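You operate a simulated robot arm through the tools that you are given. There is no shell and no other tool. Be economical: measure what you need, move in short steps, check, and stop when the job is done.

You are at the controls of a simulated two-armed robot. One attempt, no reset.

Task
Wipe up the oil, then dab the orange plug in the sealant and screw it into the port.
Fine: put the rag back. What is to be rubbed or washed off counts as gone when no trace of it is left.

The check looks at the end state, three seconds after you hand in, the way a careful person would. Anything else that was tipped, shoved, dropped, spilled or broken makes it a failure.

Robot
Two 7-joint arms with two-finger parallel grippers on one trunk, on a base that drives. Base frame: it is fixed to the floor where the robot stands at the start and does not move with it; the origin is under the middle of the robot, x ahead of it, y to its left, z up; the surface under the hand at the start is at about z = 72. Lengths are in cm, angles in rad, forces in N, time in s.
The left shoulder is at the start at [8, 13.1, 94.7], the right one opposite. With the tool pointing down near the work surface each hand reaches from about 38 to 86 cm from the robot's upright axis, wherever it stands, measured 20 degrees to its own side. Places, roughly: oil on the worktop [50, 0, 70]; sealant tin [70, -20, 70]; threaded port [70, -40, 80]. Payload 1.57 kg a hand.
The tool frame of a hand sits at the grasp point between the pads (the TCP): z along the fingers, y along the line on which they close. The tips reach 3 cm beyond it. Largest opening 11 cm; finger width 2.4, thickness 1.2; the body of the gripper, 4.8 by 11.2 cm, starts 7.8 cm behind the TCP.
Orientation is told as [roll, pitch, yaw] about the base's x, y, z axes, in that order, counted from this pose: with the fingers straight down and closing along the base's y, the tool's x points along the base's -x, its y along +y and its z along -z.

Tools
- The arms move only by the tool send_rows. It takes "left_increments", "right_increments" or both (then of equal length, played together; a hand with none holds still); each is a list of rows, each a list of 7 numbers: the shift along the tool's x, y, z in units of 150 mm (1.0 is 150 mm), then the turn, a rotation vector about the tool's x, y, z in units of 120 degrees (1.0 is 120 degrees), then the opening, from 0 (shut) to 1 (fully open). In form: [[dx, dy, dz, wx, wy, wz, claw], ...]. A call has 1 to 10 rows; each row is the pose to reach, as a shift and turn from the pose commanded when the call began, along the tool's axes at that moment. A call with a number of a shift or a turn outside -1 to 1 is refused whole. A row lasts 0.2 s, in which the tool goes at most 5 cm and 0.15 rad; a call with a longer step from one row to the next is refused whole, and so is a gripper value outside its range. Where a pose cannot be reached the arm comes as near as it can. A force on the tool above 40 N (or 10 N above the force at the start of the call, whichever is more), or a blocked arm, ends the call early, and 0.2 s more pass. The fingers move at their own pace (about 10.8 cm/s each) and stop on an object; they squeeze with about 25 N. The grip force told is the motor's: it shows also when the fingers shut on nothing. Time passes only in rows, and 0.2 s behind the last, so rows that repeat a pose let the fingers close. The reply holds the time, the measured pose of the TCP, the force on the tool along the base axes, the opening and the grip force, in the units named above and with some noise, with the torque about the TCP (base axes, N m) and any sound that the robot's microphone picked up.
- Cameras (640 x 400 px; columns grow to the right, rows downward): "scene" is now at [-5.72, -1.67, 140.9]; the picture's right is [-0.20, -0.98, 0.00], its down [-0.64, 0.13, -0.76] and it looks along [0.74, -0.15, -0.65] (base axes); focal length 248 px, centre (320, 200). "left" rides on the left gripper at [7, -1.6, -14.1] in its tool frame; the picture's right is [0.23, 0.97, 0.00], its down [-0.86, 0.20, -0.48] and it looks along [-0.47, 0.11, 0.88] (tool axes); focal length 222 px, centre (320, 200). "right" rides on the right gripper at [7, 1.6, -14.1] in its tool frame; the picture's right is [-0.23, 0.97, 0.00], its down [-0.86, -0.20, -0.48] and it looks along [-0.47, -0.11, 0.88] (tool axes); focal length 222 px, centre (320, 200). There is no depth. A picture from a camera that has moved, and an enlarged one, comes with that camera's place and axes in the base frame and with its lens.
- snapshot(camera): a new picture of that camera. It takes no simulated time.
- steer(legs): drives the robot by 1 to 6 legs, each [ahead, left, turn to the left] in cm, cm and rad, along the robot's own axes; the way and the turn of a leg run together, so that a leg with both is an arc; at most 150 cm and 3.142 rad a leg. The arms and the cameras ride along, it lands a little off, and it stops where it bumps. It gives what a move gives.
- aim_head(pan, tilt): turns the head with the scene camera to pan (to the left, within 1.902 rad either way) and tilt (down, from -0.506 to 1.204), counted from straight ahead of the robot. It gives what a move gives.
- enlarge(camera, box): a new picture of the part [left, top, right, bottom] of that camera's present view, enlarged. It takes no simulated time.
- close_job(): hands the job in; it is judged then, once.

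Go step by step. Nothing tells you exact positions but the pictures and the camera data: compare them with the known pose of the tool, close in by small moves and look again before you grip or let go. The budget is 120 turns and 92 pictures, counting those below and the enlarged ones. Unless the task says otherwise, let go and move clear before handing in, and close with one line.

The tools are called after "Emit:" by a JSON object that holds its "method" and its "body". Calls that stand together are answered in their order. send_rows: Moves the arms, as the interface text tells. Its arguments: {"type":"object","properties":{"left_increments":{"type":"array"},"right_increments":{"type":"array"}},"required":[]} The other tools are called the same way: steer (legs) drives the base; aim_head (pan, tilt) turns the head that bears the scene camera; snapshot (camera) takes a picture; enlarge (camera, box) takes an enlarged picture of a part of a camera's view; close_job () hands the job in.

At the start:

```text
clock: 0.0
left_tool_pos: [52.56, 18.32, 99.19]
left_tool_rot: [0.001, 0.0, 0.003]
left_contact_force: [-0.1, 0.0, -0.3]
left_ft_torque: [-0.01, 0.01, 0.0]
left_gripper_width: 10.99
left_gripper_force: 0.2
right_tool_pos: [45.81, -30.93, 103.99]
right_tool_rot: [0.001, -0.001, 0.0]
right_contact_force: [0.2, 0.0, 0.3]
right_ft_torque: [0.01, 0.01, 0.01]
right_gripper_width: 10.98
right_gripper_force: 0.1
robot x, y, heading: [-0.22, 0.15, 0.002]
head pan, tilt: [-0.202, 0.712]
```

scene: 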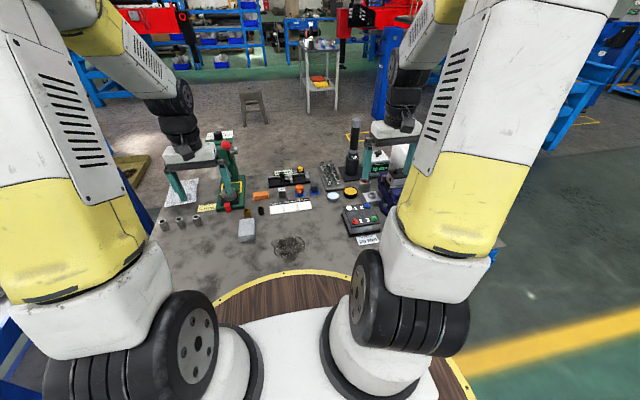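
right: 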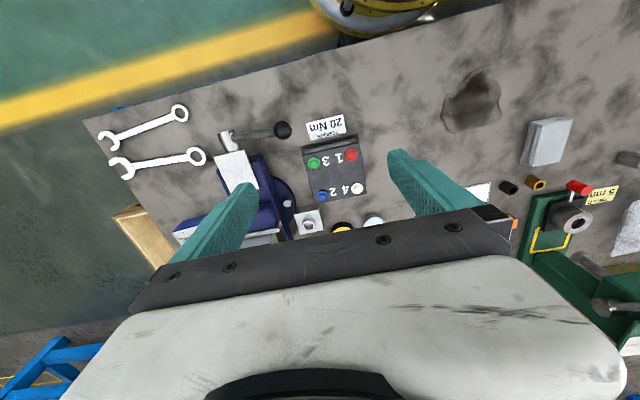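
left: 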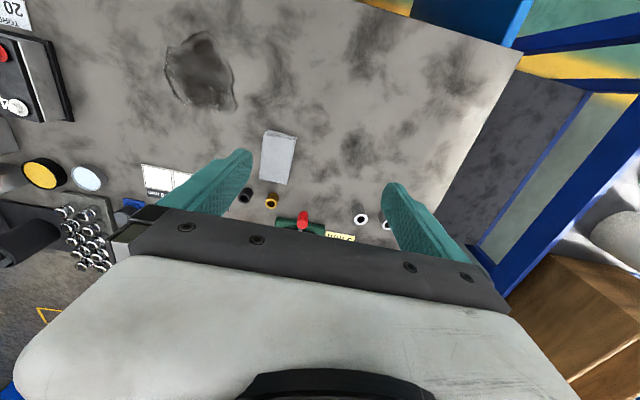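

I see a worktop with an oil patch in front, a folded grey thing left of it (perhaps the rag), tins, a control box and a port. I'll look closer.

Emit:
{"method": "enlarge", "body": {"camera": "scene", "box": [150, 120, 310, 270]}}

Emit:
{"method": "enlarge", "body": {"camera": "scene", "box": [260, 110, 420, 260]}}

Emit:
{"method": "enlarge", "body": {"camera": "right", "box": [200, 60, 640, 280]}}

```text
2.67 times, centred on (230, 195) of scene
camera zoom: at [-5.72, -1.67, 140.9], right [-0.2, -0.98, 0.0], down [-0.64, 0.13, -0.76], along [0.74, -0.15, -0.65], focal length 661 px, centre (560, 213)
```

zoom: 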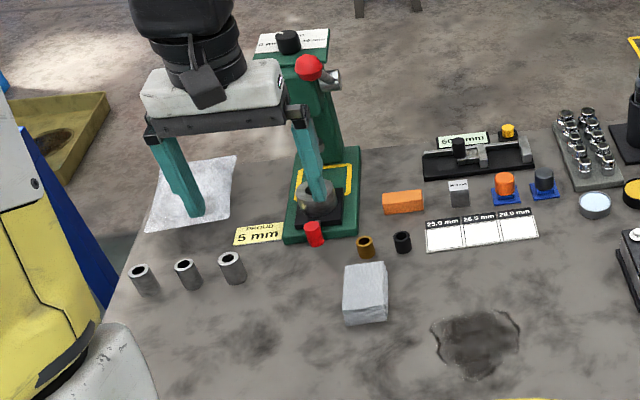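

```text
2.67 times, centred on (340, 185) of scene
camera zoom: at [-5.72, -1.67, 140.9], right [-0.2, -0.98, 0.0], down [-0.64, 0.13, -0.76], along [0.74, -0.15, -0.65], focal length 661 px, centre (267, 240)
```

zoom: 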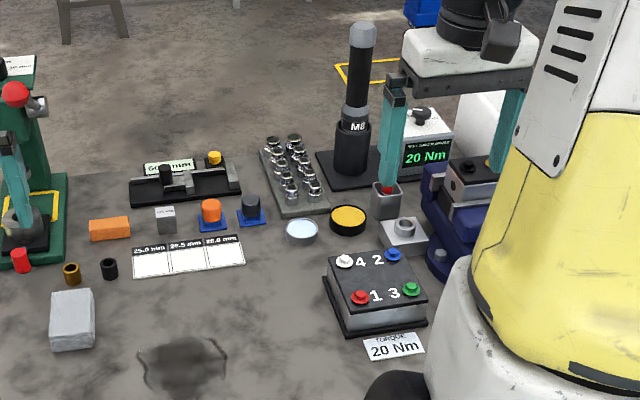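

```text
1.45 times, centred on (420, 170) of right
camera zoom: at [38.68, -29.16, 118.25], right [0.23, 0.97, 0.0], down [0.86, -0.2, 0.48], along [0.47, -0.11, -0.88], focal length 323 px, centre (174, 244)
```

zoom: 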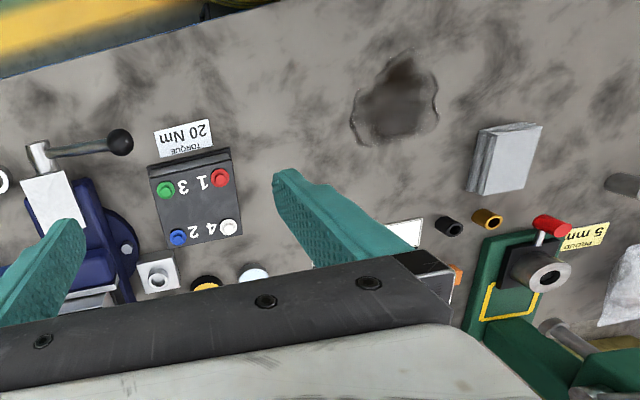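

The rag looks to be the folded grey cloth at the oil's left; the orange plug stands on a blue stand; two tins (pale and yellow) and two candidate ports. I'll move the right hand back to see the right side.

Emit:
{"method": "send_rows", "body": {"right_increments": [[0.2, -0.22, 0, 0, 0, 0, 1], [0.4, -0.45, 0, 0, 0, 0, 1], [0.6, -0.68, 0, 0, 0, 0, 1], [0.8, -0.9, 0, 0, 0, 0, 1], [0.8, -0.9, 0, 0, 0, 0, 1]]}}

Emit:
{"method": "snapshot", "body": {"camera": "right"}}

Emit:
{"method": "enlarge", "body": {"camera": "scene", "box": [260, 110, 420, 260]}}

```text
clock: 1.2
left_tool_pos: [52.55, 18.25, 99.16]
left_tool_rot: [0.0, -0.001, 0.0]
left_contact_force: [-0.2, -0.6, -0.5]
left_ft_torque: [-0.02, -0.03, -0.02]
left_gripper_width: 11.01
left_gripper_force: 0.1
right_tool_pos: [33.81, -44.49, 103.85]
right_tool_rot: [-0.002, 0.001, -0.002]
right_contact_force: [0.8, -0.4, -0.9]
right_ft_torque: [0.01, 0.01, -0.01]
right_gripper_width: 10.99
right_gripper_force: 0.1
robot x, y, heading: [-0.09, -0.14, -0.003]
head pan, tilt: [-0.202, 0.712]
```

```text
85 pictures are left
camera right: at [26.67, -42.81, 118.12], right [0.23, 0.97, 0.0], down [0.86, -0.2, 0.48], along [0.47, -0.11, -0.88], focal length 222 px, centre (320, 200)
```

right: 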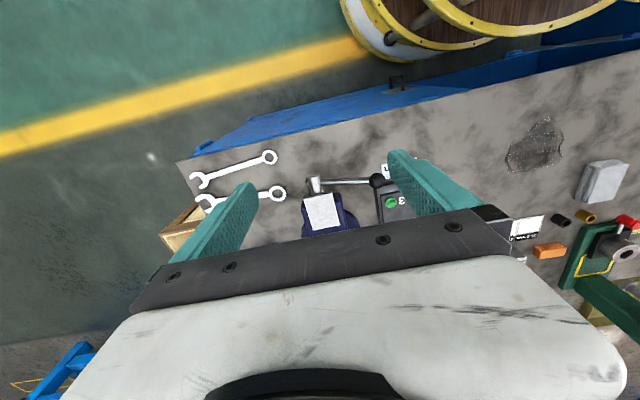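

```text
2.67 times, centred on (340, 185) of scene
camera zoom: at [-5.72, -1.66, 140.9], right [-0.2, -0.98, 0.0], down [-0.64, 0.13, -0.76], along [0.74, -0.15, -0.65], focal length 661 px, centre (267, 240)
```

zoom: 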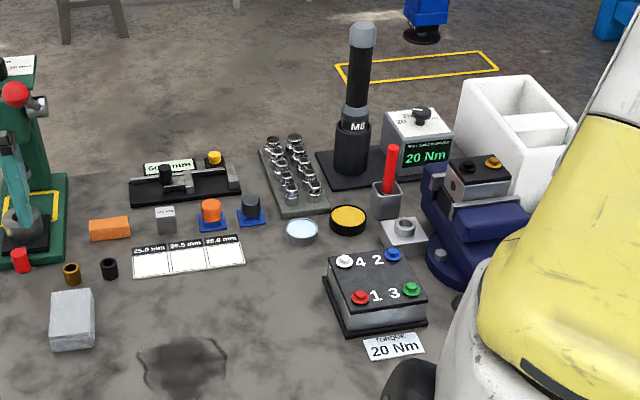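

Emit:
{"method": "enlarge", "body": {"camera": "scene", "box": [330, 140, 400, 184]}}

Emit:
{"method": "enlarge", "body": {"camera": "scene", "box": [270, 165, 360, 221]}}

Emit:
{"method": "enlarge", "body": {"camera": "scene", "box": [330, 180, 380, 212]}}

```text
9.09 times, centred on (365, 162) of scene
camera zoom: at [-5.72, -1.66, 140.9], right [-0.2, -0.98, 0.0], down [-0.64, 0.13, -0.76], along [0.74, -0.15, -0.65], focal length 2254 px, centre (-89, 546)
```

zoom: 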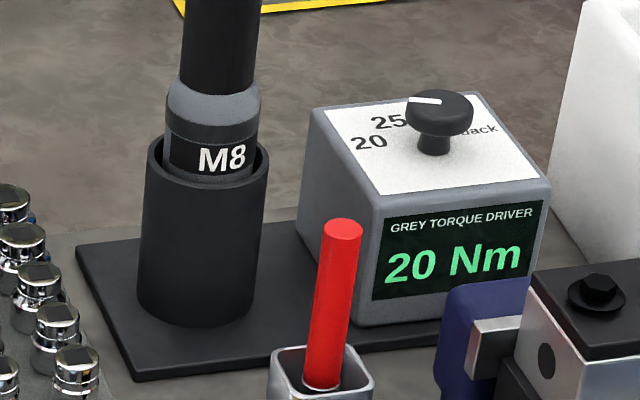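

```text
7.11 times, centred on (315, 193) of scene
camera zoom: at [-5.72, -1.66, 140.9], right [-0.2, -0.98, 0.0], down [-0.64, 0.13, -0.76], along [0.74, -0.15, -0.65], focal length 1763 px, centre (356, 250)
```

zoom: 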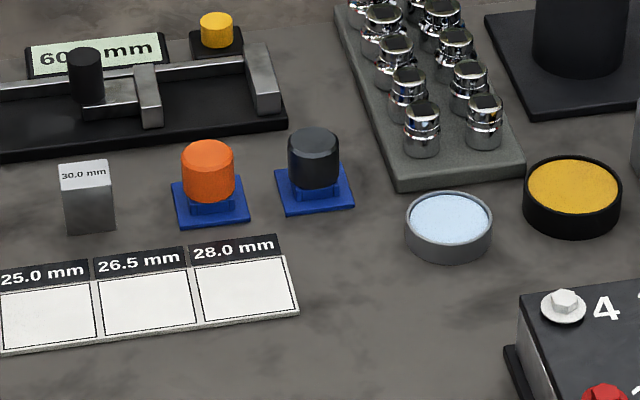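

```text
12.50 times, centred on (355, 196) of scene
camera zoom: at [-5.72, -1.66, 140.9], right [-0.2, -0.98, 0.0], down [-0.64, 0.13, -0.76], along [0.74, -0.15, -0.65], focal length 3100 px, centre (-118, 250)
```

zoom: 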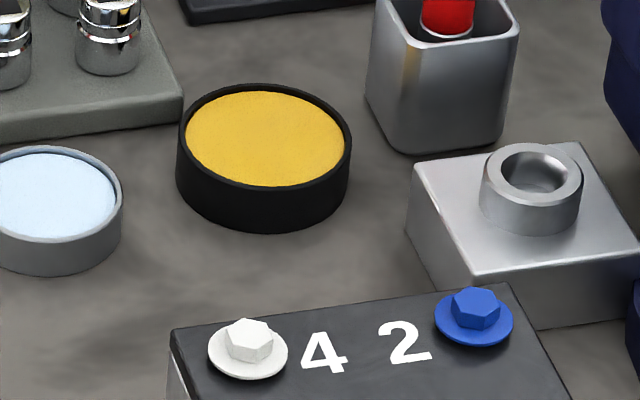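

The port is the metal boss on the block near [66, -38], the sealant the pale tin near [71, -23], the plug orange near [78, -10], and the rag near [60, 12] with its long side along x. I move the left hand above the rag.

Emit:
{"method": "send_rows", "body": {"left_increments": [[-0.12, -0.1, 0.2, 0, 0, 0, 1], [-0.25, -0.2, 0.4, 0, 0, 0, 1], [-0.37, -0.3, 0.6, 0, 0, 0, 1], [-0.493, -0.4, 0.8, 0, 0, 0, 1], [-0.493, -0.4, 0.9, 0, 0, 0, 1], [-0.493, -0.4, 0.9, 0, 0, 0, 1]]}}

Emit:
{"method": "snapshot", "body": {"camera": "left"}}

Emit:
{"method": "enlarge", "body": {"camera": "scene", "box": [200, 180, 320, 255]}}

```text
clock: 2.6
left_tool_pos: [60.1, 12.31, 85.6]
left_tool_rot: [-0.001, -0.002, 0.001]
left_contact_force: [0.1, 0.2, -0.2]
left_ft_torque: [-0.02, -0.01, 0.0]
left_gripper_width: 10.99
left_gripper_force: 0.1
right_tool_pos: [33.88, -44.73, 103.84]
right_tool_rot: [-0.001, 0.0, 0.0]
right_contact_force: [0.8, 0.2, 0.3]
right_ft_torque: [0.02, 0.03, 0.0]
right_gripper_width: 11.0
right_gripper_force: 0.1
robot x, y, heading: [0.13, -0.38, 0.003]
head pan, tilt: [-0.202, 0.712]
```

```text
80 pictures are left
camera left: at [53.2, 10.78, 99.75], right [-0.23, 0.97, 0.0], down [0.85, 0.2, 0.48], along [0.47, 0.11, -0.88], focal length 222 px, centre (320, 200)
```

left: 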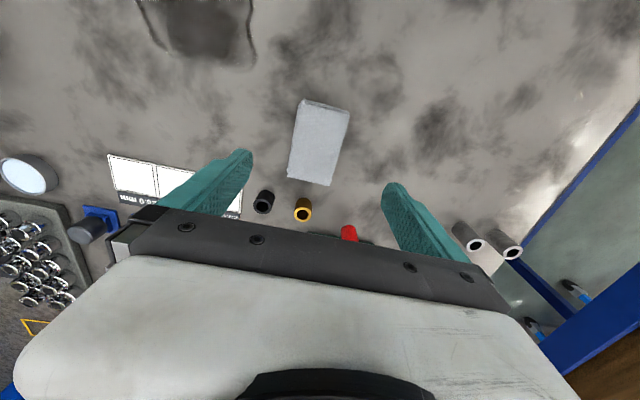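

```text
5.33 times, centred on (260, 218) of scene
camera zoom: at [-5.72, -1.67, 140.9], right [-0.2, -0.98, 0.0], down [-0.64, 0.13, -0.76], along [0.74, -0.15, -0.65], focal length 1322 px, centre (640, 107)
```

zoom: 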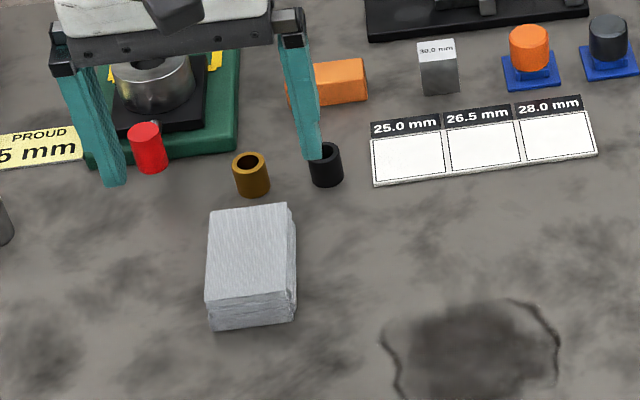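

The rag is centred under the hand at [60, 12]. I go down around it slowly, feeling for the table.

Emit:
{"method": "send_rows", "body": {"left_increments": [[0, 0, 0.2, 0, 0, 0, 1], [0, 0, 0.4, 0, 0, 0, 1], [0, 0, 0.6, 0, 0, 0, 1], [0, 0, 0.63, 0, 0, 0, 1], [0, 0, 0.65, 0, 0, 0, 1], [0, 0, 0.67, 0, 0, 0, 1], [0, 0, 0.69, 0, 0, 0, 1], [0, 0, 0.71, 0, 0, 0, 1]]}}

Emit:
{"method": "enlarge", "body": {"camera": "scene", "box": [200, 180, 320, 255]}}

```text
clock: 4.4
left_tool_pos: [59.96, 12.41, 75.01]
left_tool_rot: [0.001, -0.001, -0.001]
left_contact_force: [-0.6, -0.1, 1.9]
left_ft_torque: [-0.11, 0.02, -0.01]
left_gripper_width: 10.99
left_gripper_force: 0.0
right_tool_pos: [33.81, -44.45, 103.85]
right_tool_rot: [-0.001, -0.001, 0.0]
right_contact_force: [-0.4, 0.4, 0.5]
right_ft_torque: [-0.02, -0.01, -0.01]
right_gripper_width: 10.99
right_gripper_force: 0.0
robot x, y, heading: [0.16, 0.32, 0.0]
head pan, tilt: [-0.202, 0.712]
```

```text
5.33 times, centred on (260, 218) of scene
camera zoom: at [-5.73, -1.67, 140.9], right [-0.2, -0.98, 0.0], down [-0.64, 0.13, -0.76], along [0.74, -0.15, -0.65], focal length 1322 px, centre (640, 107)
```

zoom: 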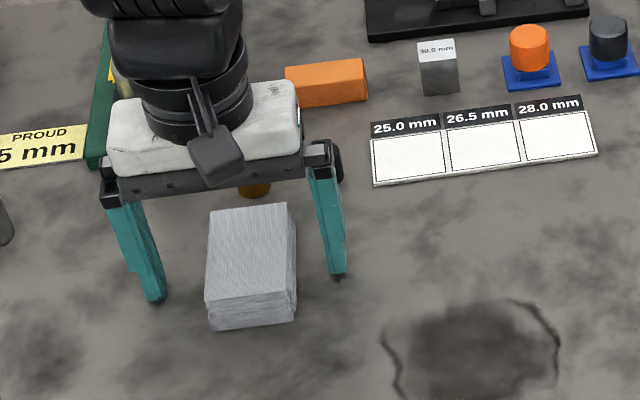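

The tips are at table height (about z = 72). I lift 0.6 cm and close on the rag.

Emit:
{"method": "send_rows", "body": {"left_increments": [[0, 0, -0.04, 0, 0, 0, 1], [0, 0, -0.04, 0, 0, 0, 0.5], [0, 0, -0.04, 0, 0, 0, 0.3], [0, 0, -0.04, 0, 0, 0, 0], [0, 0, -0.04, 0, 0, 0, 0], [0, 0, -0.04, 0, 0, 0, 0]]}}

Emit:
{"method": "enlarge", "body": {"camera": "scene", "box": [200, 180, 320, 255]}}

```text
clock: 5.8
left_tool_pos: [59.93, 12.35, 75.53]
left_tool_rot: [0.001, -0.001, 0.0]
left_contact_force: [0.5, 0.5, -0.1]
left_ft_torque: [0.04, -0.03, 0.0]
left_gripper_width: 5.41
left_gripper_force: 25.1
right_tool_pos: [33.8, -44.55, 103.83]
right_tool_rot: [0.001, -0.001, 0.001]
right_contact_force: [1.2, -0.1, 0.5]
right_ft_torque: [0.01, -0.03, -0.02]
right_gripper_width: 11.01
right_gripper_force: 0.2
robot x, y, heading: [0.11, 0.15, -0.001]
head pan, tilt: [-0.202, 0.712]
```

```text
5.33 times, centred on (260, 218) of scene
camera zoom: at [-5.72, -1.67, 140.9], right [-0.2, -0.98, 0.0], down [-0.64, 0.13, -0.76], along [0.74, -0.15, -0.65], focal length 1322 px, centre (640, 107)
```

zoom: 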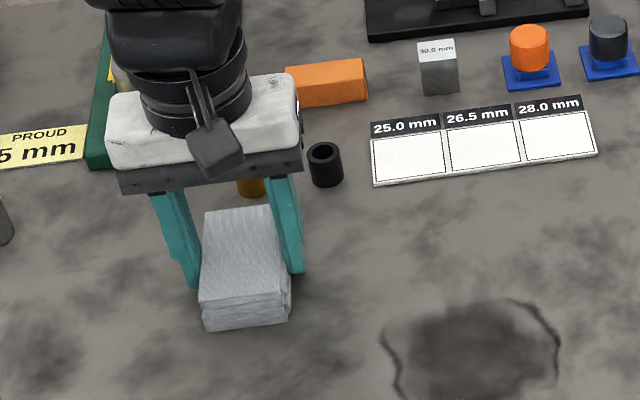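

Rag gripped. The oil spans about x 43.5–55.5, y −7.5–4.5. I carry the rag, lifted, to its left edge.

Emit:
{"method": "send_rows", "body": {"left_increments": [[0, 0, -0.1, 0, 0, 0, 0], [0, 0, -0.2, 0, 0, 0, 0], [0.2, -0.1, -0.2, 0, 0, 0, 0], [0.4, -0.2, -0.2, 0, 0, 0, 0], [0.6, -0.3, -0.2, 0, 0, 0, 0], [0.86, -0.357, -0.2, 0, 0, 0, 0], [0.86, -0.357, -0.2, 0, 0, 0, 0]]}}

Emit:
{"method": "snapshot", "body": {"camera": "scene"}}

```text
clock: 7.4
left_tool_pos: [46.94, 6.82, 78.58]
left_tool_rot: [0.0, -0.001, 0.001]
left_contact_force: [0.4, 0.1, -0.5]
left_ft_torque: [-0.01, 0.0, -0.02]
left_gripper_width: 5.38
left_gripper_force: 25.6
right_tool_pos: [33.86, -44.49, 103.76]
right_tool_rot: [0.001, 0.0, -0.002]
right_contact_force: [1.1, -0.6, 0.4]
right_ft_torque: [0.01, -0.04, -0.03]
right_gripper_width: 10.99
right_gripper_force: 0.0
robot x, y, heading: [0.27, -0.06, -0.004]
head pan, tilt: [-0.202, 0.712]
```

```text
76 pictures are left
camera scene: at [-5.72, -1.67, 140.9], right [-0.2, -0.98, 0.0], down [-0.64, 0.13, -0.76], along [0.74, -0.15, -0.65], focal length 248 px, centre (320, 200)
```

scene: 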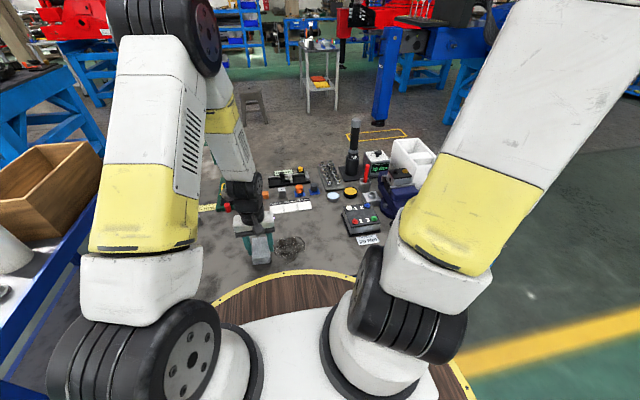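

The rag hangs in the grip beside the oil. I lower it and wipe across.

Emit:
{"method": "send_rows", "body": {"left_increments": [[0, 0, 0.1, 0, 0, 0, 0], [0, 0, 0.19, 0, 0, 0, 0], [0, 0, 0.21, 0, 0, 0, 0], [0, -0.2, 0.215, 0, 0, 0, 0], [0, -0.4, 0.215, 0, 0, 0, 0], [0, -0.6, 0.215, 0, 0, 0, 0], [0, -0.8, 0.215, 0, 0, 0, 0], [0, -1.0, 0.215, 0, 0, 0, 0]]}}

Emit:
{"method": "enlarge", "body": {"camera": "scene", "box": [200, 190, 360, 290]}}

```text
clock: 9.2
left_tool_pos: [47.29, -8.0, 75.54]
left_tool_rot: [0.0, 0.0, 0.0]
left_contact_force: [-1.0, 6.3, 21.7]
left_ft_torque: [0.27, -0.06, -0.19]
left_gripper_width: 5.4
left_gripper_force: 25.5
right_tool_pos: [33.83, -44.64, 103.79]
right_tool_rot: [-0.001, 0.002, 0.0]
right_contact_force: [0.7, -0.2, 0.1]
right_ft_torque: [-0.01, -0.02, -0.02]
right_gripper_width: 11.01
right_gripper_force: 0.2
robot x, y, heading: [-0.21, -0.05, 0.001]
head pan, tilt: [-0.202, 0.712]
```

```text
4.00 times, centred on (280, 240) of scene
camera zoom: at [-5.77, -1.62, 140.9], right [-0.2, -0.98, 0.0], down [-0.64, 0.13, -0.76], along [0.74, -0.15, -0.65], focal length 992 px, centre (480, 40)
```

zoom: 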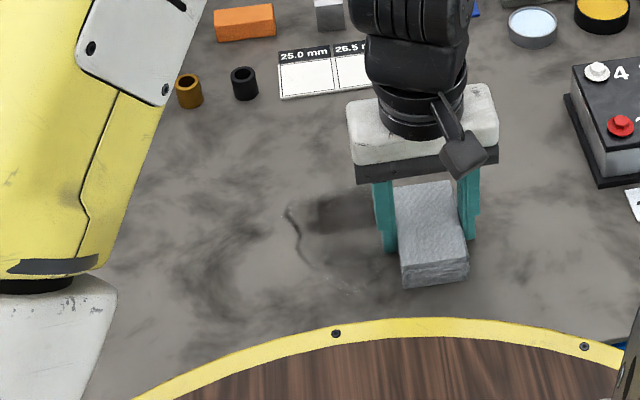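

The wiped band has gone clean; the far band and edge lines remain. I wipe back further out, then again.

Emit:
{"method": "send_rows", "body": {"left_increments": [[-0.2, 0, 0, 0, 0, 0, 0], [-0.36, 0, 0, 0, 0, 0, 0], [-0.36, 0.2, 0, 0, 0, 0, 0], [-0.36, 0.4, 0, 0, 0, 0, 0], [-0.36, 0.6, 0, 0, 0, 0, 0], [-0.36, 0.8, 0, 0, 0, 0, 0], [-0.36, 1.0, 0, 0, 0, 0, 0], [-0.1, 1.0, 0, 0, 0, 0, 0], [0.1, 1.0, 0, 0, 0, 0, 0], [0.1, 0.8, 0, 0, 0, 0, 0]]}}

Emit:
{"method": "send_rows", "body": {"left_increments": [[0, -0.2, 0, 0, 0, 0, 0], [0, -0.4, 0, 0, 0, 0, 0], [0, -0.6, 0, 0, 0, 0, 0], [0, -0.8, 0, 0, 0, 0, 0], [-0.3, -0.8, 0, 0, 0, 0, 0], [-0.3, -0.6, 0, 0, 0, 0, 0], [-0.3, -0.4, 0, 0, 0, 0, 0], [-0.3, -0.2, 0, 0, 0, 0, 0], [-0.3, 0, 0, 0, 0, 0, 0], [-0.3, 0.2, 0, 0, 0, 0, 0]]}}

Emit:
{"method": "enlarge", "body": {"camera": "scene", "box": [200, 190, 360, 290]}}

```text
clock: 10.6
left_tool_pos: [52.61, 3.53, 75.42]
left_tool_rot: [-0.002, -0.003, -0.001]
left_contact_force: [-1.3, 5.3, 10.5]
left_ft_torque: [0.23, 0.15, -0.05]
left_gripper_width: 5.39
left_gripper_force: 25.3
right_tool_pos: [33.72, -44.52, 103.74]
right_tool_rot: [0.0, 0.0, 0.0]
right_contact_force: [-0.4, 0.9, -0.6]
right_ft_torque: [0.04, -0.02, -0.02]
right_gripper_width: 11.01
right_gripper_force: 0.0
robot x, y, heading: [0.34, -0.03, -0.003]
head pan, tilt: [-0.202, 0.712]
stopped in row 7 (left hand): the force on the tool passed its limit at 41 N (the readings are from after the stop); the commanded pose is now the measured one
```

```text
clock: 12.8
left_tool_pos: [57.04, 6.54, 75.28]
left_tool_rot: [-0.003, -0.005, 0.0]
left_contact_force: [0.9, -5.5, 17.8]
left_ft_torque: [-0.12, 0.16, 0.26]
left_gripper_width: 5.39
left_gripper_force: 24.9
right_tool_pos: [33.71, -44.59, 103.88]
right_tool_rot: [0.0, 0.0, 0.0]
right_contact_force: [-0.1, 0.8, -0.2]
right_ft_torque: [0.03, 0.01, -0.02]
right_gripper_width: 10.99
right_gripper_force: 0.1
robot x, y, heading: [0.05, 0.04, -0.003]
head pan, tilt: [-0.202, 0.712]
```

```text
4.00 times, centred on (280, 240) of scene
camera zoom: at [-5.76, -1.73, 140.9], right [-0.2, -0.98, 0.0], down [-0.64, 0.13, -0.76], along [0.74, -0.15, -0.65], focal length 992 px, centre (480, 40)
```

zoom: 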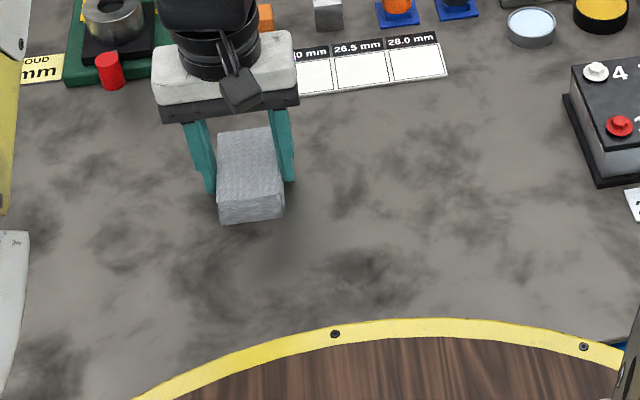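

Mostly clean; I check a darker spot closely.

Emit:
{"method": "enlarge", "body": {"camera": "scene", "box": [250, 220, 330, 270]}}

Emit:
{"method": "snapshot", "body": {"camera": "left"}}

```text
8.00 times, centred on (290, 245) of scene
camera zoom: at [-5.76, -1.73, 140.9], right [-0.2, -0.98, 0.0], down [-0.64, 0.13, -0.76], along [0.74, -0.15, -0.65], focal length 1984 px, centre (560, -160)
```

zoom: 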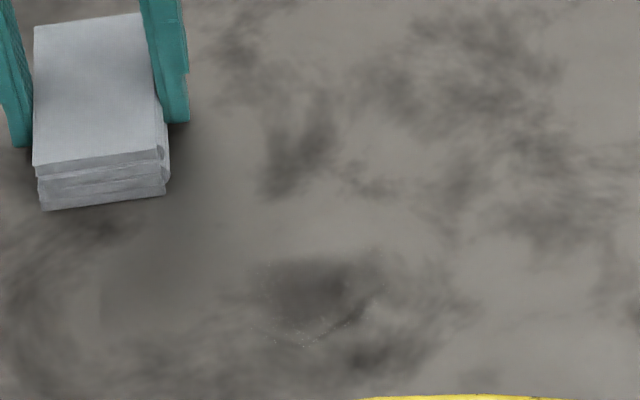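

```text
72 pictures are left
camera left: at [49.93, 4.89, 89.51], right [-0.23, 0.97, 0.0], down [0.85, 0.2, 0.48], along [0.47, 0.11, -0.88], focal length 222 px, centre (320, 200)
```

left: 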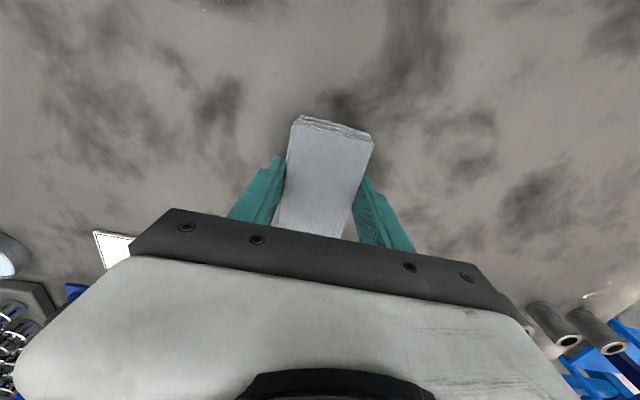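

A residue remains at about [45.5, −2]. I wipe there.

Emit:
{"method": "send_rows", "body": {"left_increments": [[0.3, -0.1, -0.01, 0, 0, 0, 0], [0.55, -0.17, -0.01, 0, 0, 0, 0], [0.77, -0.17, -0.01, 0, 0, 0, 0], [0.77, -0.37, -0.01, 0, 0, 0, 0], [0.77, -0.57, -0.01, 0, 0, 0, 0], [0.77, -0.77, -0.01, 0, 0, 0, 0], [0.77, -0.95, -0.01, 0, 0, 0, 0]]}}

Emit:
{"method": "send_rows", "body": {"left_increments": [[0, 0.15, 0, 0, 0, 0, 0], [0, 0.3, 0, 0, 0, 0, 0], [0, 0.45, 0, 0, 0, 0, 0], [0, 0.6, 0, 0, 0, 0, 0], [0, 0.8, 0, 0, 0, 0, 0], [0, 0.9, -0.2, 0, 0, 0, 0], [-0.2, 1.0, -0.2, 0, 0, 0, 0], [-0.4, 1.0, -0.2, 0, 0, 0, 0], [-0.6, 1.0, -0.2, 0, 0, 0, 0]]}}

Emit:
{"method": "enlarge", "body": {"camera": "scene", "box": [250, 215, 330, 265]}}

```text
clock: 14.4
left_tool_pos: [45.51, -7.59, 75.47]
left_tool_rot: [-0.003, -0.002, -0.001]
left_contact_force: [-0.9, 0.5, -0.7]
left_ft_torque: [-0.03, 0.02, 0.02]
left_gripper_width: 5.43
left_gripper_force: 25.3
right_tool_pos: [33.85, -44.59, 103.92]
right_tool_rot: [0.001, 0.001, 0.001]
right_contact_force: [0.3, 0.3, 0.6]
right_ft_torque: [-0.02, -0.01, 0.0]
right_gripper_width: 11.0
right_gripper_force: 0.1
robot x, y, heading: [-0.38, -0.28, -0.001]
head pan, tilt: [-0.202, 0.712]
```

```text
clock: 16.4
left_tool_pos: [54.2, 7.14, 78.69]
left_tool_rot: [-0.003, -0.002, -0.001]
left_contact_force: [-0.3, 0.1, 0.1]
left_ft_torque: [0.0, -0.02, 0.0]
left_gripper_width: 5.38
left_gripper_force: 25.2
right_tool_pos: [33.83, -44.45, 103.85]
right_tool_rot: [0.001, -0.002, -0.001]
right_contact_force: [0.3, 0.5, -0.4]
right_ft_torque: [-0.02, -0.03, 0.02]
right_gripper_width: 11.02
right_gripper_force: 0.1
robot x, y, heading: [0.42, -0.23, 0.0]
head pan, tilt: [-0.202, 0.712]
```

```text
8.00 times, centred on (290, 240) of scene
camera zoom: at [-5.73, -1.68, 140.9], right [-0.2, -0.98, 0.0], down [-0.64, 0.13, -0.76], along [0.74, -0.15, -0.65], focal length 1984 px, centre (560, -120)
```

zoom: 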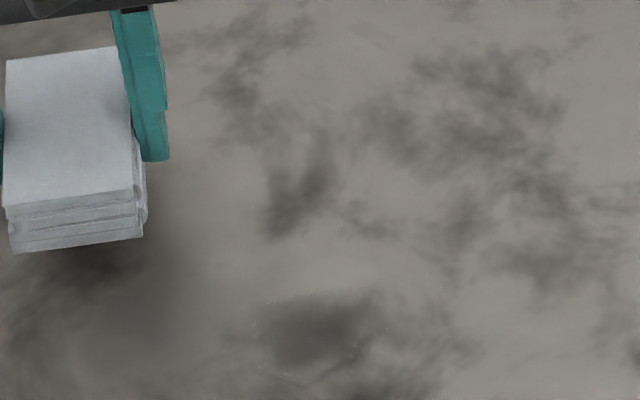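

The residue persists because the last stroke hardly pressed. I go back and press down first.

Emit:
{"method": "send_rows", "body": {"left_increments": [[0.2, -0.13, 0, 0, 0, 0, 0], [0.4, -0.26, 0.05, 0, 0, 0, 0], [0.58, -0.32, 0.1, 0, 0, 0, 0], [0.58, -0.32, 0.2, 0, 0, 0, 0], [0.58, -0.32, 0.22, 0, 0, 0, 0], [0.58, -0.32, 0.23, 0, 0, 0, 0], [0.58, -0.32, 0.24, 0, 0, 0, 0]]}}

```text
clock: 17.8
left_tool_pos: [45.79, 2.62, 75.4]
left_tool_rot: [-0.003, -0.004, -0.001]
left_contact_force: [-5.0, -0.4, 14.8]
left_ft_torque: [0.04, -0.04, -0.02]
left_gripper_width: 5.38
left_gripper_force: 24.8
right_tool_pos: [33.79, -44.38, 103.85]
right_tool_rot: [0.002, 0.001, -0.001]
right_contact_force: [-0.7, 0.3, 0.7]
right_ft_torque: [0.01, -0.02, -0.01]
right_gripper_width: 10.99
right_gripper_force: 0.0
robot x, y, heading: [0.18, -0.07, -0.001]
head pan, tilt: [-0.202, 0.712]
stopped in row 6 (left hand): the force on the tool passed its limit at 40 N (the readings are from after the stop); the commanded pose is now the measured one
```

Emit:
{"method": "send_rows", "body": {"left_increments": [[0, -0.15, 0.004, 0, 0, 0, 0], [0, -0.3, 0.004, 0, 0, 0, 0], [0, -0.45, 0.004, 0, 0, 0, 0], [0, -0.6, 0.004, 0, 0, 0, 0], [0, -0.4, 0.004, 0, 0, 0, 0], [0, -0.2, 0.004, 0, 0, 0, 0], [0, 0, 0.004, 0, 0, 0, 0], [0, 0.2, 0.004, 0, 0, 0, 0]]}}

Emit:
{"method": "enlarge", "body": {"camera": "scene", "box": [250, 215, 330, 265]}}

```text
clock: 18.5
left_tool_pos: [45.79, -2.82, 75.35]
left_tool_rot: [-0.003, -0.005, 0.001]
left_contact_force: [-2.9, -2.9, 11.0]
left_ft_torque: [0.06, 0.08, -0.01]
left_gripper_width: 5.41
left_gripper_force: 24.9
right_tool_pos: [33.81, -44.59, 103.83]
right_tool_rot: [-0.002, 0.0, 0.0]
right_contact_force: [-1.0, -0.6, 0.8]
right_ft_torque: [0.01, -0.01, -0.01]
right_gripper_width: 11.02
right_gripper_force: 0.1
robot x, y, heading: [0.4, -0.26, -0.003]
head pan, tilt: [-0.202, 0.712]
stopped in row 3 (left hand): the force on the tool passed its limit at 42 N (the readings are from after the stop); the commanded pose is now the measured one
```

```text
8.00 times, centred on (290, 240) of scene
camera zoom: at [-5.76, -1.66, 140.9], right [-0.2, -0.98, 0.0], down [-0.64, 0.13, -0.76], along [0.74, -0.15, -0.65], focal length 1984 px, centre (560, -120)
```

zoom: 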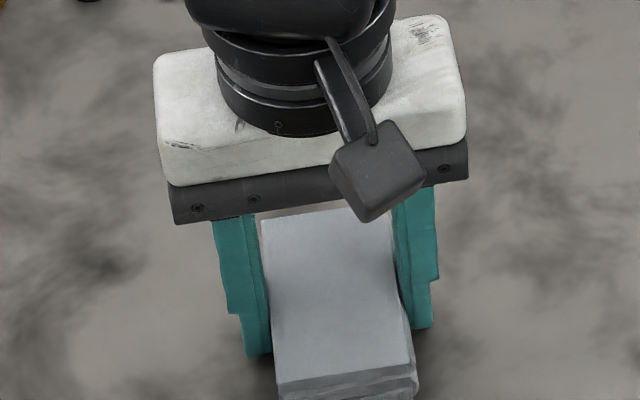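

Emit:
{"method": "send_rows", "body": {"left_increments": [[0, -0.15, 0, 0, 0, 0, 0], [0, -0.3, 0, 0, 0, 0, 0], [0, -0.15, 0, 0, 0, 0, 0], [0, 0, 0, 0, 0, 0, 0], [0, 0.2, 0, 0, 0, 0, 0], [0, 0.4, 0, 0, 0, 0, 0], [0, 0.2, 0, 0, 0, 0, 0], [0, 0, 0, 0, 0, 0, 0], [0, -0.2, 0, 0, 0, 0, 0]]}}

Emit:
{"method": "send_rows", "body": {"left_increments": [[-0.1, 0, -0.2, 0, 0, 0, 0], [-0.2, 0.2, -0.2, 0, 0, 0, 0], [-0.35, 0.4, -0.2, 0, 0, 0, 0], [-0.5, 0.6, -0.2, 0, 0, 0, 0], [-0.65, 0.8, -0.2, 0, 0, 0, 0], [-0.65, 0.9, -0.2, 0, 0, 0, 0]]}}

Emit:
{"method": "enlarge", "body": {"camera": "scene", "box": [250, 215, 330, 265]}}

```text
clock: 20.5
left_tool_pos: [45.69, -5.67, 75.3]
left_tool_rot: [-0.002, -0.005, 0.001]
left_contact_force: [0.8, 0.1, 0.1]
left_ft_torque: [-0.03, -0.01, -0.05]
left_gripper_width: 5.41
left_gripper_force: 25.2
right_tool_pos: [33.78, -44.66, 103.69]
right_tool_rot: [0.001, 0.001, -0.001]
right_contact_force: [0.7, 0.5, 0.2]
right_ft_torque: [-0.01, 0.0, -0.02]
right_gripper_width: 11.0
right_gripper_force: 0.1
robot x, y, heading: [-0.05, -0.18, -0.001]
head pan, tilt: [-0.202, 0.712]
```

```text
clock: 21.9
left_tool_pos: [55.35, 7.67, 78.29]
left_tool_rot: [-0.001, -0.006, 0.003]
left_contact_force: [0.4, 0.3, -1.0]
left_ft_torque: [0.03, 0.02, 0.01]
left_gripper_width: 5.38
left_gripper_force: 25.3
right_tool_pos: [33.92, -44.56, 103.76]
right_tool_rot: [-0.001, 0.001, 0.0]
right_contact_force: [0.6, 0.8, -0.5]
right_ft_torque: [0.04, -0.01, 0.02]
right_gripper_width: 11.0
right_gripper_force: 0.0
robot x, y, heading: [0.24, -0.39, 0.004]
head pan, tilt: [-0.202, 0.712]
```

```text
8.00 times, centred on (290, 240) of scene
camera zoom: at [-5.72, -1.68, 140.9], right [-0.2, -0.98, 0.0], down [-0.64, 0.13, -0.76], along [0.74, -0.15, -0.65], focal length 1984 px, centre (560, -120)
```

zoom: 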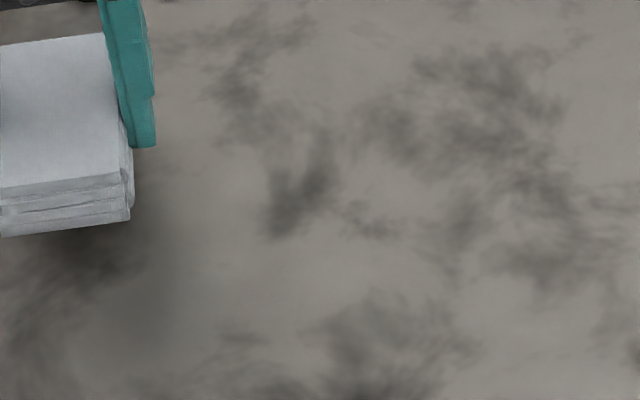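

That residue is gone. I check the rest of the former oil area before putting the rag back.

Emit:
{"method": "enlarge", "body": {"camera": "scene", "box": [240, 235, 336, 295]}}

```text
6.67 times, centred on (288, 265) of scene
camera zoom: at [-5.72, -1.68, 140.9], right [-0.2, -0.98, 0.0], down [-0.64, 0.13, -0.76], along [0.74, -0.15, -0.65], focal length 1653 px, centre (533, -233)
```

zoom: 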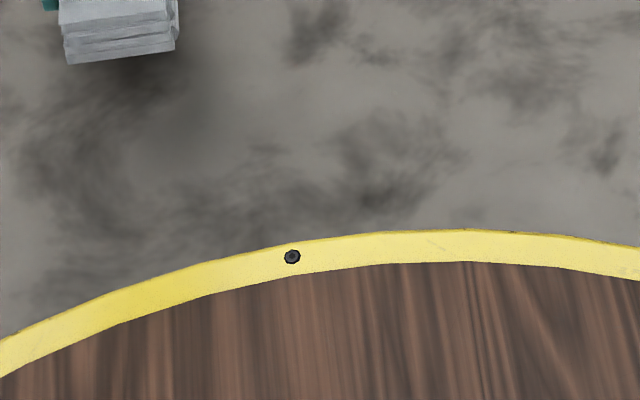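

The top is clean. I put the rag back where it lay.

Emit:
{"method": "send_rows", "body": {"left_increments": [[-0.15, 0.15, 0, 0, 0, 0, 0], [-0.307, 0.313, 0, 0, 0, 0, 0], [-0.307, 0.313, 0, 0, 0, 0, 0], [-0.307, 0.313, 0.1, 0, 0, 0, 0], [-0.307, 0.313, 0.16, 0, 0, 0, 0], [-0.307, 0.313, 0.18, 0, 0, 0, 0]]}}

Emit:
{"method": "enlarge", "body": {"camera": "scene", "box": [200, 180, 320, 255]}}

```text
clock: 23.3
left_tool_pos: [60.25, 12.5, 75.69]
left_tool_rot: [-0.001, -0.005, 0.002]
left_contact_force: [0.1, -0.7, -0.6]
left_ft_torque: [0.01, 0.04, 0.02]
left_gripper_width: 5.41
left_gripper_force: 24.8
right_tool_pos: [33.93, -44.5, 103.78]
right_tool_rot: [0.0, 0.001, 0.001]
right_contact_force: [-0.2, -0.5, 0.1]
right_ft_torque: [0.02, 0.04, -0.02]
right_gripper_width: 11.02
right_gripper_force: 0.1
robot x, y, heading: [-0.08, -0.09, 0.003]
head pan, tilt: [-0.202, 0.712]
```

```text
5.33 times, centred on (260, 218) of scene
camera zoom: at [-5.71, -1.66, 140.9], right [-0.2, -0.98, 0.0], down [-0.64, 0.13, -0.76], along [0.74, -0.15, -0.65], focal length 1322 px, centre (640, 107)
```

zoom: 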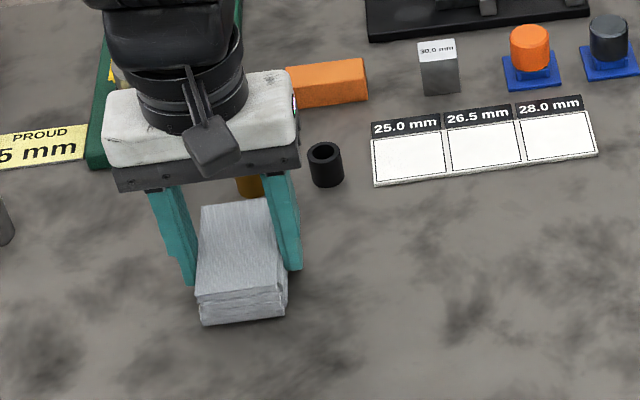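

Nearly exact; I nudge half a centimetre back, set it down and open, then rise.

Emit:
{"method": "send_rows", "body": {"left_increments": [[0.03, -0.015, 0, 0, 0, 0, 0], [0.03, -0.015, 0.012, 0, 0, 0, 0], [0.03, -0.015, 0.012, 0, 0, 0, 0.6], [0.03, -0.015, 0.012, 0, 0, 0, 0.9], [0.03, -0.015, 0.012, 0, 0, 0, 1], [0.03, -0.015, -0.1, 0, 0, 0, 1], [0.03, -0.015, -0.35, 0, 0, 0, 1], [0.03, -0.015, -0.65, 0, 0, 0, 1], [0.03, -0.015, -0.95, 0, 0, 0, 1]]}}

Emit:
{"method": "enlarge", "body": {"camera": "scene", "box": [200, 180, 320, 255]}}

```text
clock: 25.3
left_tool_pos: [59.48, 12.33, 89.79]
left_tool_rot: [-0.002, -0.004, 0.001]
left_contact_force: [0.1, 0.0, 0.7]
left_ft_torque: [0.01, 0.01, 0.02]
left_gripper_width: 11.0
left_gripper_force: 0.1
right_tool_pos: [33.88, -44.53, 103.86]
right_tool_rot: [0.0, 0.0, 0.001]
right_contact_force: [0.3, -0.3, -0.3]
right_ft_torque: [-0.03, 0.04, 0.02]
right_gripper_width: 10.98
right_gripper_force: 0.1
robot x, y, heading: [-0.09, -0.05, 0.002]
head pan, tilt: [-0.202, 0.712]
```

```text
5.33 times, centred on (260, 218) of scene
camera zoom: at [-5.68, -1.66, 140.91], right [-0.2, -0.98, 0.0], down [-0.64, 0.13, -0.76], along [0.74, -0.15, -0.65], focal length 1322 px, centre (640, 107)
```

zoom: 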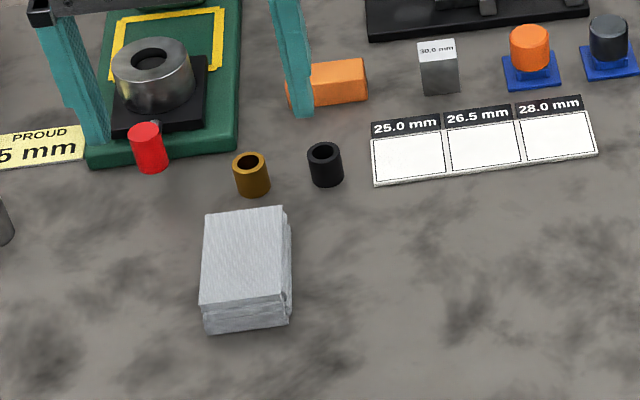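

Rag is back. I pull the left hand away and bring the right hand over toward the plug, high up.

Emit:
{"method": "send_rows", "body": {"left_increments": [[0.2, 0.1, -0.1, 0, 0, 0, 1], [0.4, 0.2, -0.2, 0, 0, 0, 1], [0.6, 0.4, -0.3, 0, 0, 0, 1], [0.7, 0.6, -0.4, 0, 0, 0, 1], [0.8, 0.8, -0.5, 0, 0, 0, 1], [0.8, 0.9, -0.6, 0, 0, 0, 1]], "right_increments": [[-0.2, 0.2, 0, 0, 0, 0, 1], [-0.4, 0.4, 0, 0, 0, 0, 1], [-0.6, 0.6, 0, 0, 0, 0, 1], [-0.8, 0.8, 0, 0, 0, 0, 1], [-1, 1, 0, 0, 0, 0, 1], [-1, 1, 0, 0, 0, 0, 1]]}}

Emit:
{"method": "send_rows", "body": {"right_increments": [[-0.2, 0.2, 0, 0, 0, 0, 1], [-0.4, 0.4, 0, 0, 0, 0, 1], [-0.6, 0.6, 0, 0, 0, 0, 1], [-0.8, 0.8, 0, 0, 0, 0, 1], [-1, 1, 0, 0, 0, 0, 1], [-1, 1, 0, 0, 0, 0, 1]]}}

Emit:
{"method": "send_rows", "body": {"right_increments": [[-0.2, 0.1, 0, 0, 0, 0, 1], [-0.4, 0.25, 0.15, 0, 0, 0, 1], [-0.5, 0.3, 0.3, 0, 0, 0, 1], [-0.5, 0.3, 0.45, 0, 0, 0, 1], [-0.5, 0.3, 0.6, 0, 0, 0, 1], [-0.5, 0.3, 0.6, 0, 0, 0, 1]]}}

Emit:
{"method": "snapshot", "body": {"camera": "right"}}

```text
clock: 26.7
left_tool_pos: [47.25, 25.87, 98.84]
left_tool_rot: [-0.002, -0.004, 0.001]
left_contact_force: [0.3, -0.2, 0.0]
left_ft_torque: [0.02, 0.01, 0.01]
left_gripper_width: 10.98
left_gripper_force: 0.1
right_tool_pos: [48.88, -29.43, 104.07]
right_tool_rot: [-0.002, 0.0, -0.001]
right_contact_force: [-0.7, -1.0, 0.5]
right_ft_torque: [0.01, -0.03, -0.02]
right_gripper_width: 11.05
right_gripper_force: 0.2
robot x, y, heading: [0.35, 0.15, -0.003]
head pan, tilt: [-0.202, 0.712]
```

```text
clock: 28.1
left_tool_pos: [47.46, 25.72, 98.79]
left_tool_rot: [-0.002, -0.005, 0.002]
left_contact_force: [-0.2, -0.3, 0.3]
left_ft_torque: [0.02, -0.02, -0.01]
left_gripper_width: 10.99
left_gripper_force: 0.0
right_tool_pos: [64.0, -14.44, 103.91]
right_tool_rot: [-0.001, 0.001, 0.0]
right_contact_force: [0.4, 0.5, 0.4]
right_ft_torque: [0.06, 0.02, -0.01]
right_gripper_width: 10.99
right_gripper_force: 0.0
robot x, y, heading: [-0.13, 0.01, 0.004]
head pan, tilt: [-0.202, 0.712]
```

```text
clock: 29.5
left_tool_pos: [47.3, 25.91, 98.8]
left_tool_rot: [-0.002, -0.005, 0.003]
left_contact_force: [-0.1, 0.0, -0.5]
left_ft_torque: [0.0, -0.01, -0.01]
left_gripper_width: 10.99
left_gripper_force: 0.0
right_tool_pos: [71.5, -10.23, 94.67]
right_tool_rot: [0.001, 0.001, 0.001]
right_contact_force: [-0.1, 0.1, 0.6]
right_ft_torque: [0.0, 0.02, -0.03]
right_gripper_width: 11.0
right_gripper_force: 0.2
robot x, y, heading: [0.28, 0.16, 0.0]
head pan, tilt: [-0.202, 0.712]
```

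```text
65 pictures are left
camera right: at [64.31, -8.44, 109.06], right [0.23, 0.97, 0.0], down [0.86, -0.2, 0.48], along [0.47, -0.11, -0.88], focal length 222 px, centre (320, 200)
```

right: 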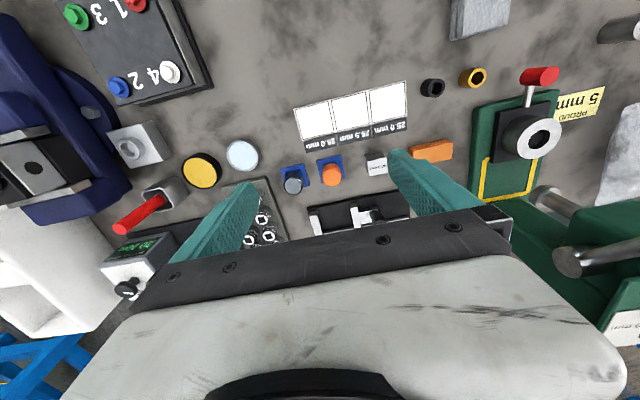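

Plug sits at about [78, −9.8], top at z≈76.8, between the black plug and the cube. I move above it with a half-open grip and look.

Emit:
{"method": "send_rows", "body": {"right_increments": [[-0.2, 0.03, 0.1, 0, 0, 0, 0.5], [-0.427, 0.03, 0.25, 0, 0, 0, 0.5], [-0.427, 0.03, 0.45, 0, 0, 0, 0.5], [-0.427, 0.03, 0.55, 0, 0, 0, 0.5], [-0.427, 0.03, 0.55, 0, 0, 0, 0.5]]}}

Emit:
{"method": "enlarge", "body": {"camera": "right", "box": [220, 60, 420, 185]}}

Emit:
{"method": "enlarge", "body": {"camera": "scene", "box": [290, 170, 346, 205]}}

```text
clock: 30.7
left_tool_pos: [47.41, 25.87, 98.93]
left_tool_rot: [-0.002, -0.006, 0.002]
left_contact_force: [0.4, 1.0, -0.2]
left_ft_torque: [-0.02, -0.04, -0.03]
left_gripper_width: 10.99
left_gripper_force: 0.1
right_tool_pos: [77.57, -9.53, 86.27]
right_tool_rot: [0.0, 0.001, -0.001]
right_contact_force: [0.5, 0.5, 0.0]
right_ft_torque: [-0.04, -0.01, -0.02]
right_gripper_width: 5.49
right_gripper_force: 0.0
robot x, y, heading: [-0.11, 0.13, 0.003]
head pan, tilt: [-0.202, 0.712]
```

```text
3.20 times, centred on (320, 122) of right
camera zoom: at [70.55, -7.79, 100.69], right [0.23, 0.97, 0.0], down [0.86, -0.2, 0.48], along [0.47, -0.11, -0.88], focal length 711 px, centre (320, 448)
```

zoom: 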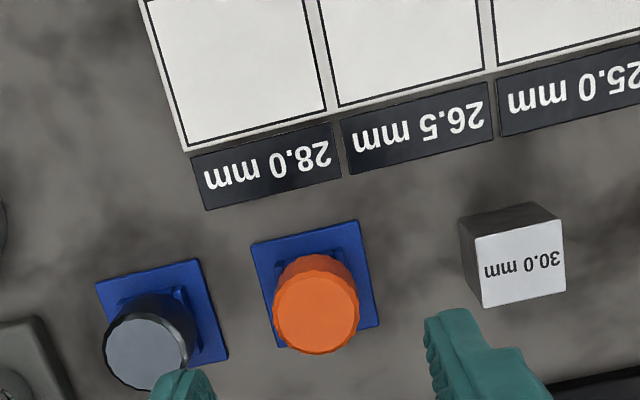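

```text
11.43 times, centred on (318, 188) of scene
camera zoom: at [-5.71, -1.65, 140.9], right [-0.2, -0.98, 0.0], down [-0.64, 0.13, -0.76], along [0.74, -0.15, -0.65], focal length 2834 px, centre (343, 343)
```

zoom: 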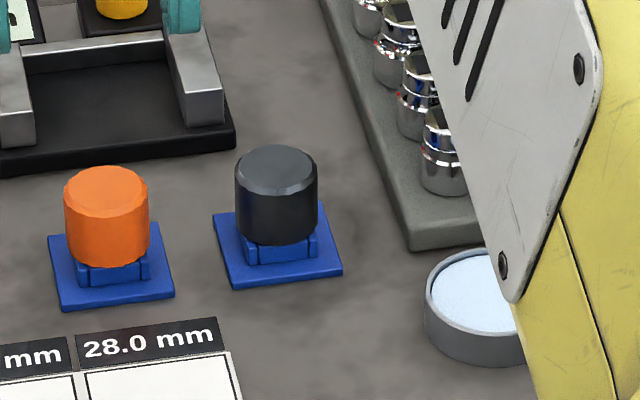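

Triangulated plug top: [77.95, −9.6, 76.9], cap about 3.2 cm wide. I lower with a narrower opening and check before closing.

Emit:
{"method": "send_rows", "body": {"right_increments": [[-0.02, -0.003, 0.15, 0, 0, 0, 0.45], [-0.023, -0.003, 0.3, 0, 0, 0, 0.45], [-0.023, -0.003, 0.45, 0, 0, 0, 0.45], [-0.023, -0.003, 0.52, 0, 0, 0, 0.45], [-0.023, -0.003, 0.565, 0, 0, 0, 0.45], [-0.023, -0.003, 0.565, 0, 0, 0, 0.45]]}}

Emit:
{"method": "enlarge", "body": {"camera": "scene", "box": [290, 160, 346, 195]}}

Emit:
{"method": "enlarge", "body": {"camera": "right", "box": [220, 60, 420, 185]}}

```text
clock: 32.1
left_tool_pos: [47.39, 25.85, 98.86]
left_tool_rot: [-0.003, -0.005, 0.002]
left_contact_force: [-1.1, 0.0, 0.2]
left_ft_torque: [-0.01, -0.02, 0.01]
left_gripper_width: 10.99
left_gripper_force: 0.0
right_tool_pos: [78.16, -9.64, 78.04]
right_tool_rot: [0.0, 0.0, 0.0]
right_contact_force: [-0.1, 0.8, 0.3]
right_ft_torque: [-0.01, 0.03, -0.01]
right_gripper_width: 4.93
right_gripper_force: 0.0
robot x, y, heading: [0.18, 0.05, -0.0]
head pan, tilt: [-0.202, 0.712]
```

```text
11.43 times, centred on (318, 178) of scene
camera zoom: at [-5.71, -1.65, 140.9], right [-0.2, -0.98, 0.0], down [-0.64, 0.13, -0.76], along [0.74, -0.15, -0.65], focal length 2834 px, centre (343, 457)
```

zoom: 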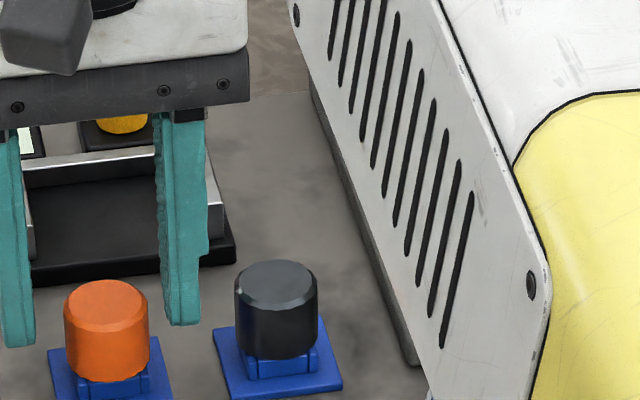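

```text
3.20 times, centred on (320, 122) of right
camera zoom: at [71.05, -7.87, 92.34], right [0.23, 0.97, 0.0], down [0.86, -0.2, 0.48], along [0.47, -0.11, -0.88], focal length 711 px, centre (320, 448)
```

zoom: 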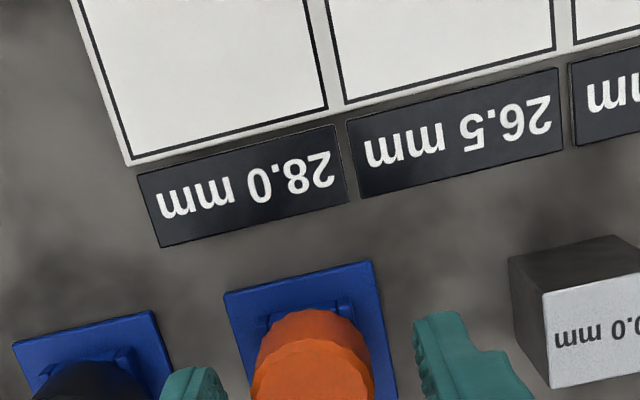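

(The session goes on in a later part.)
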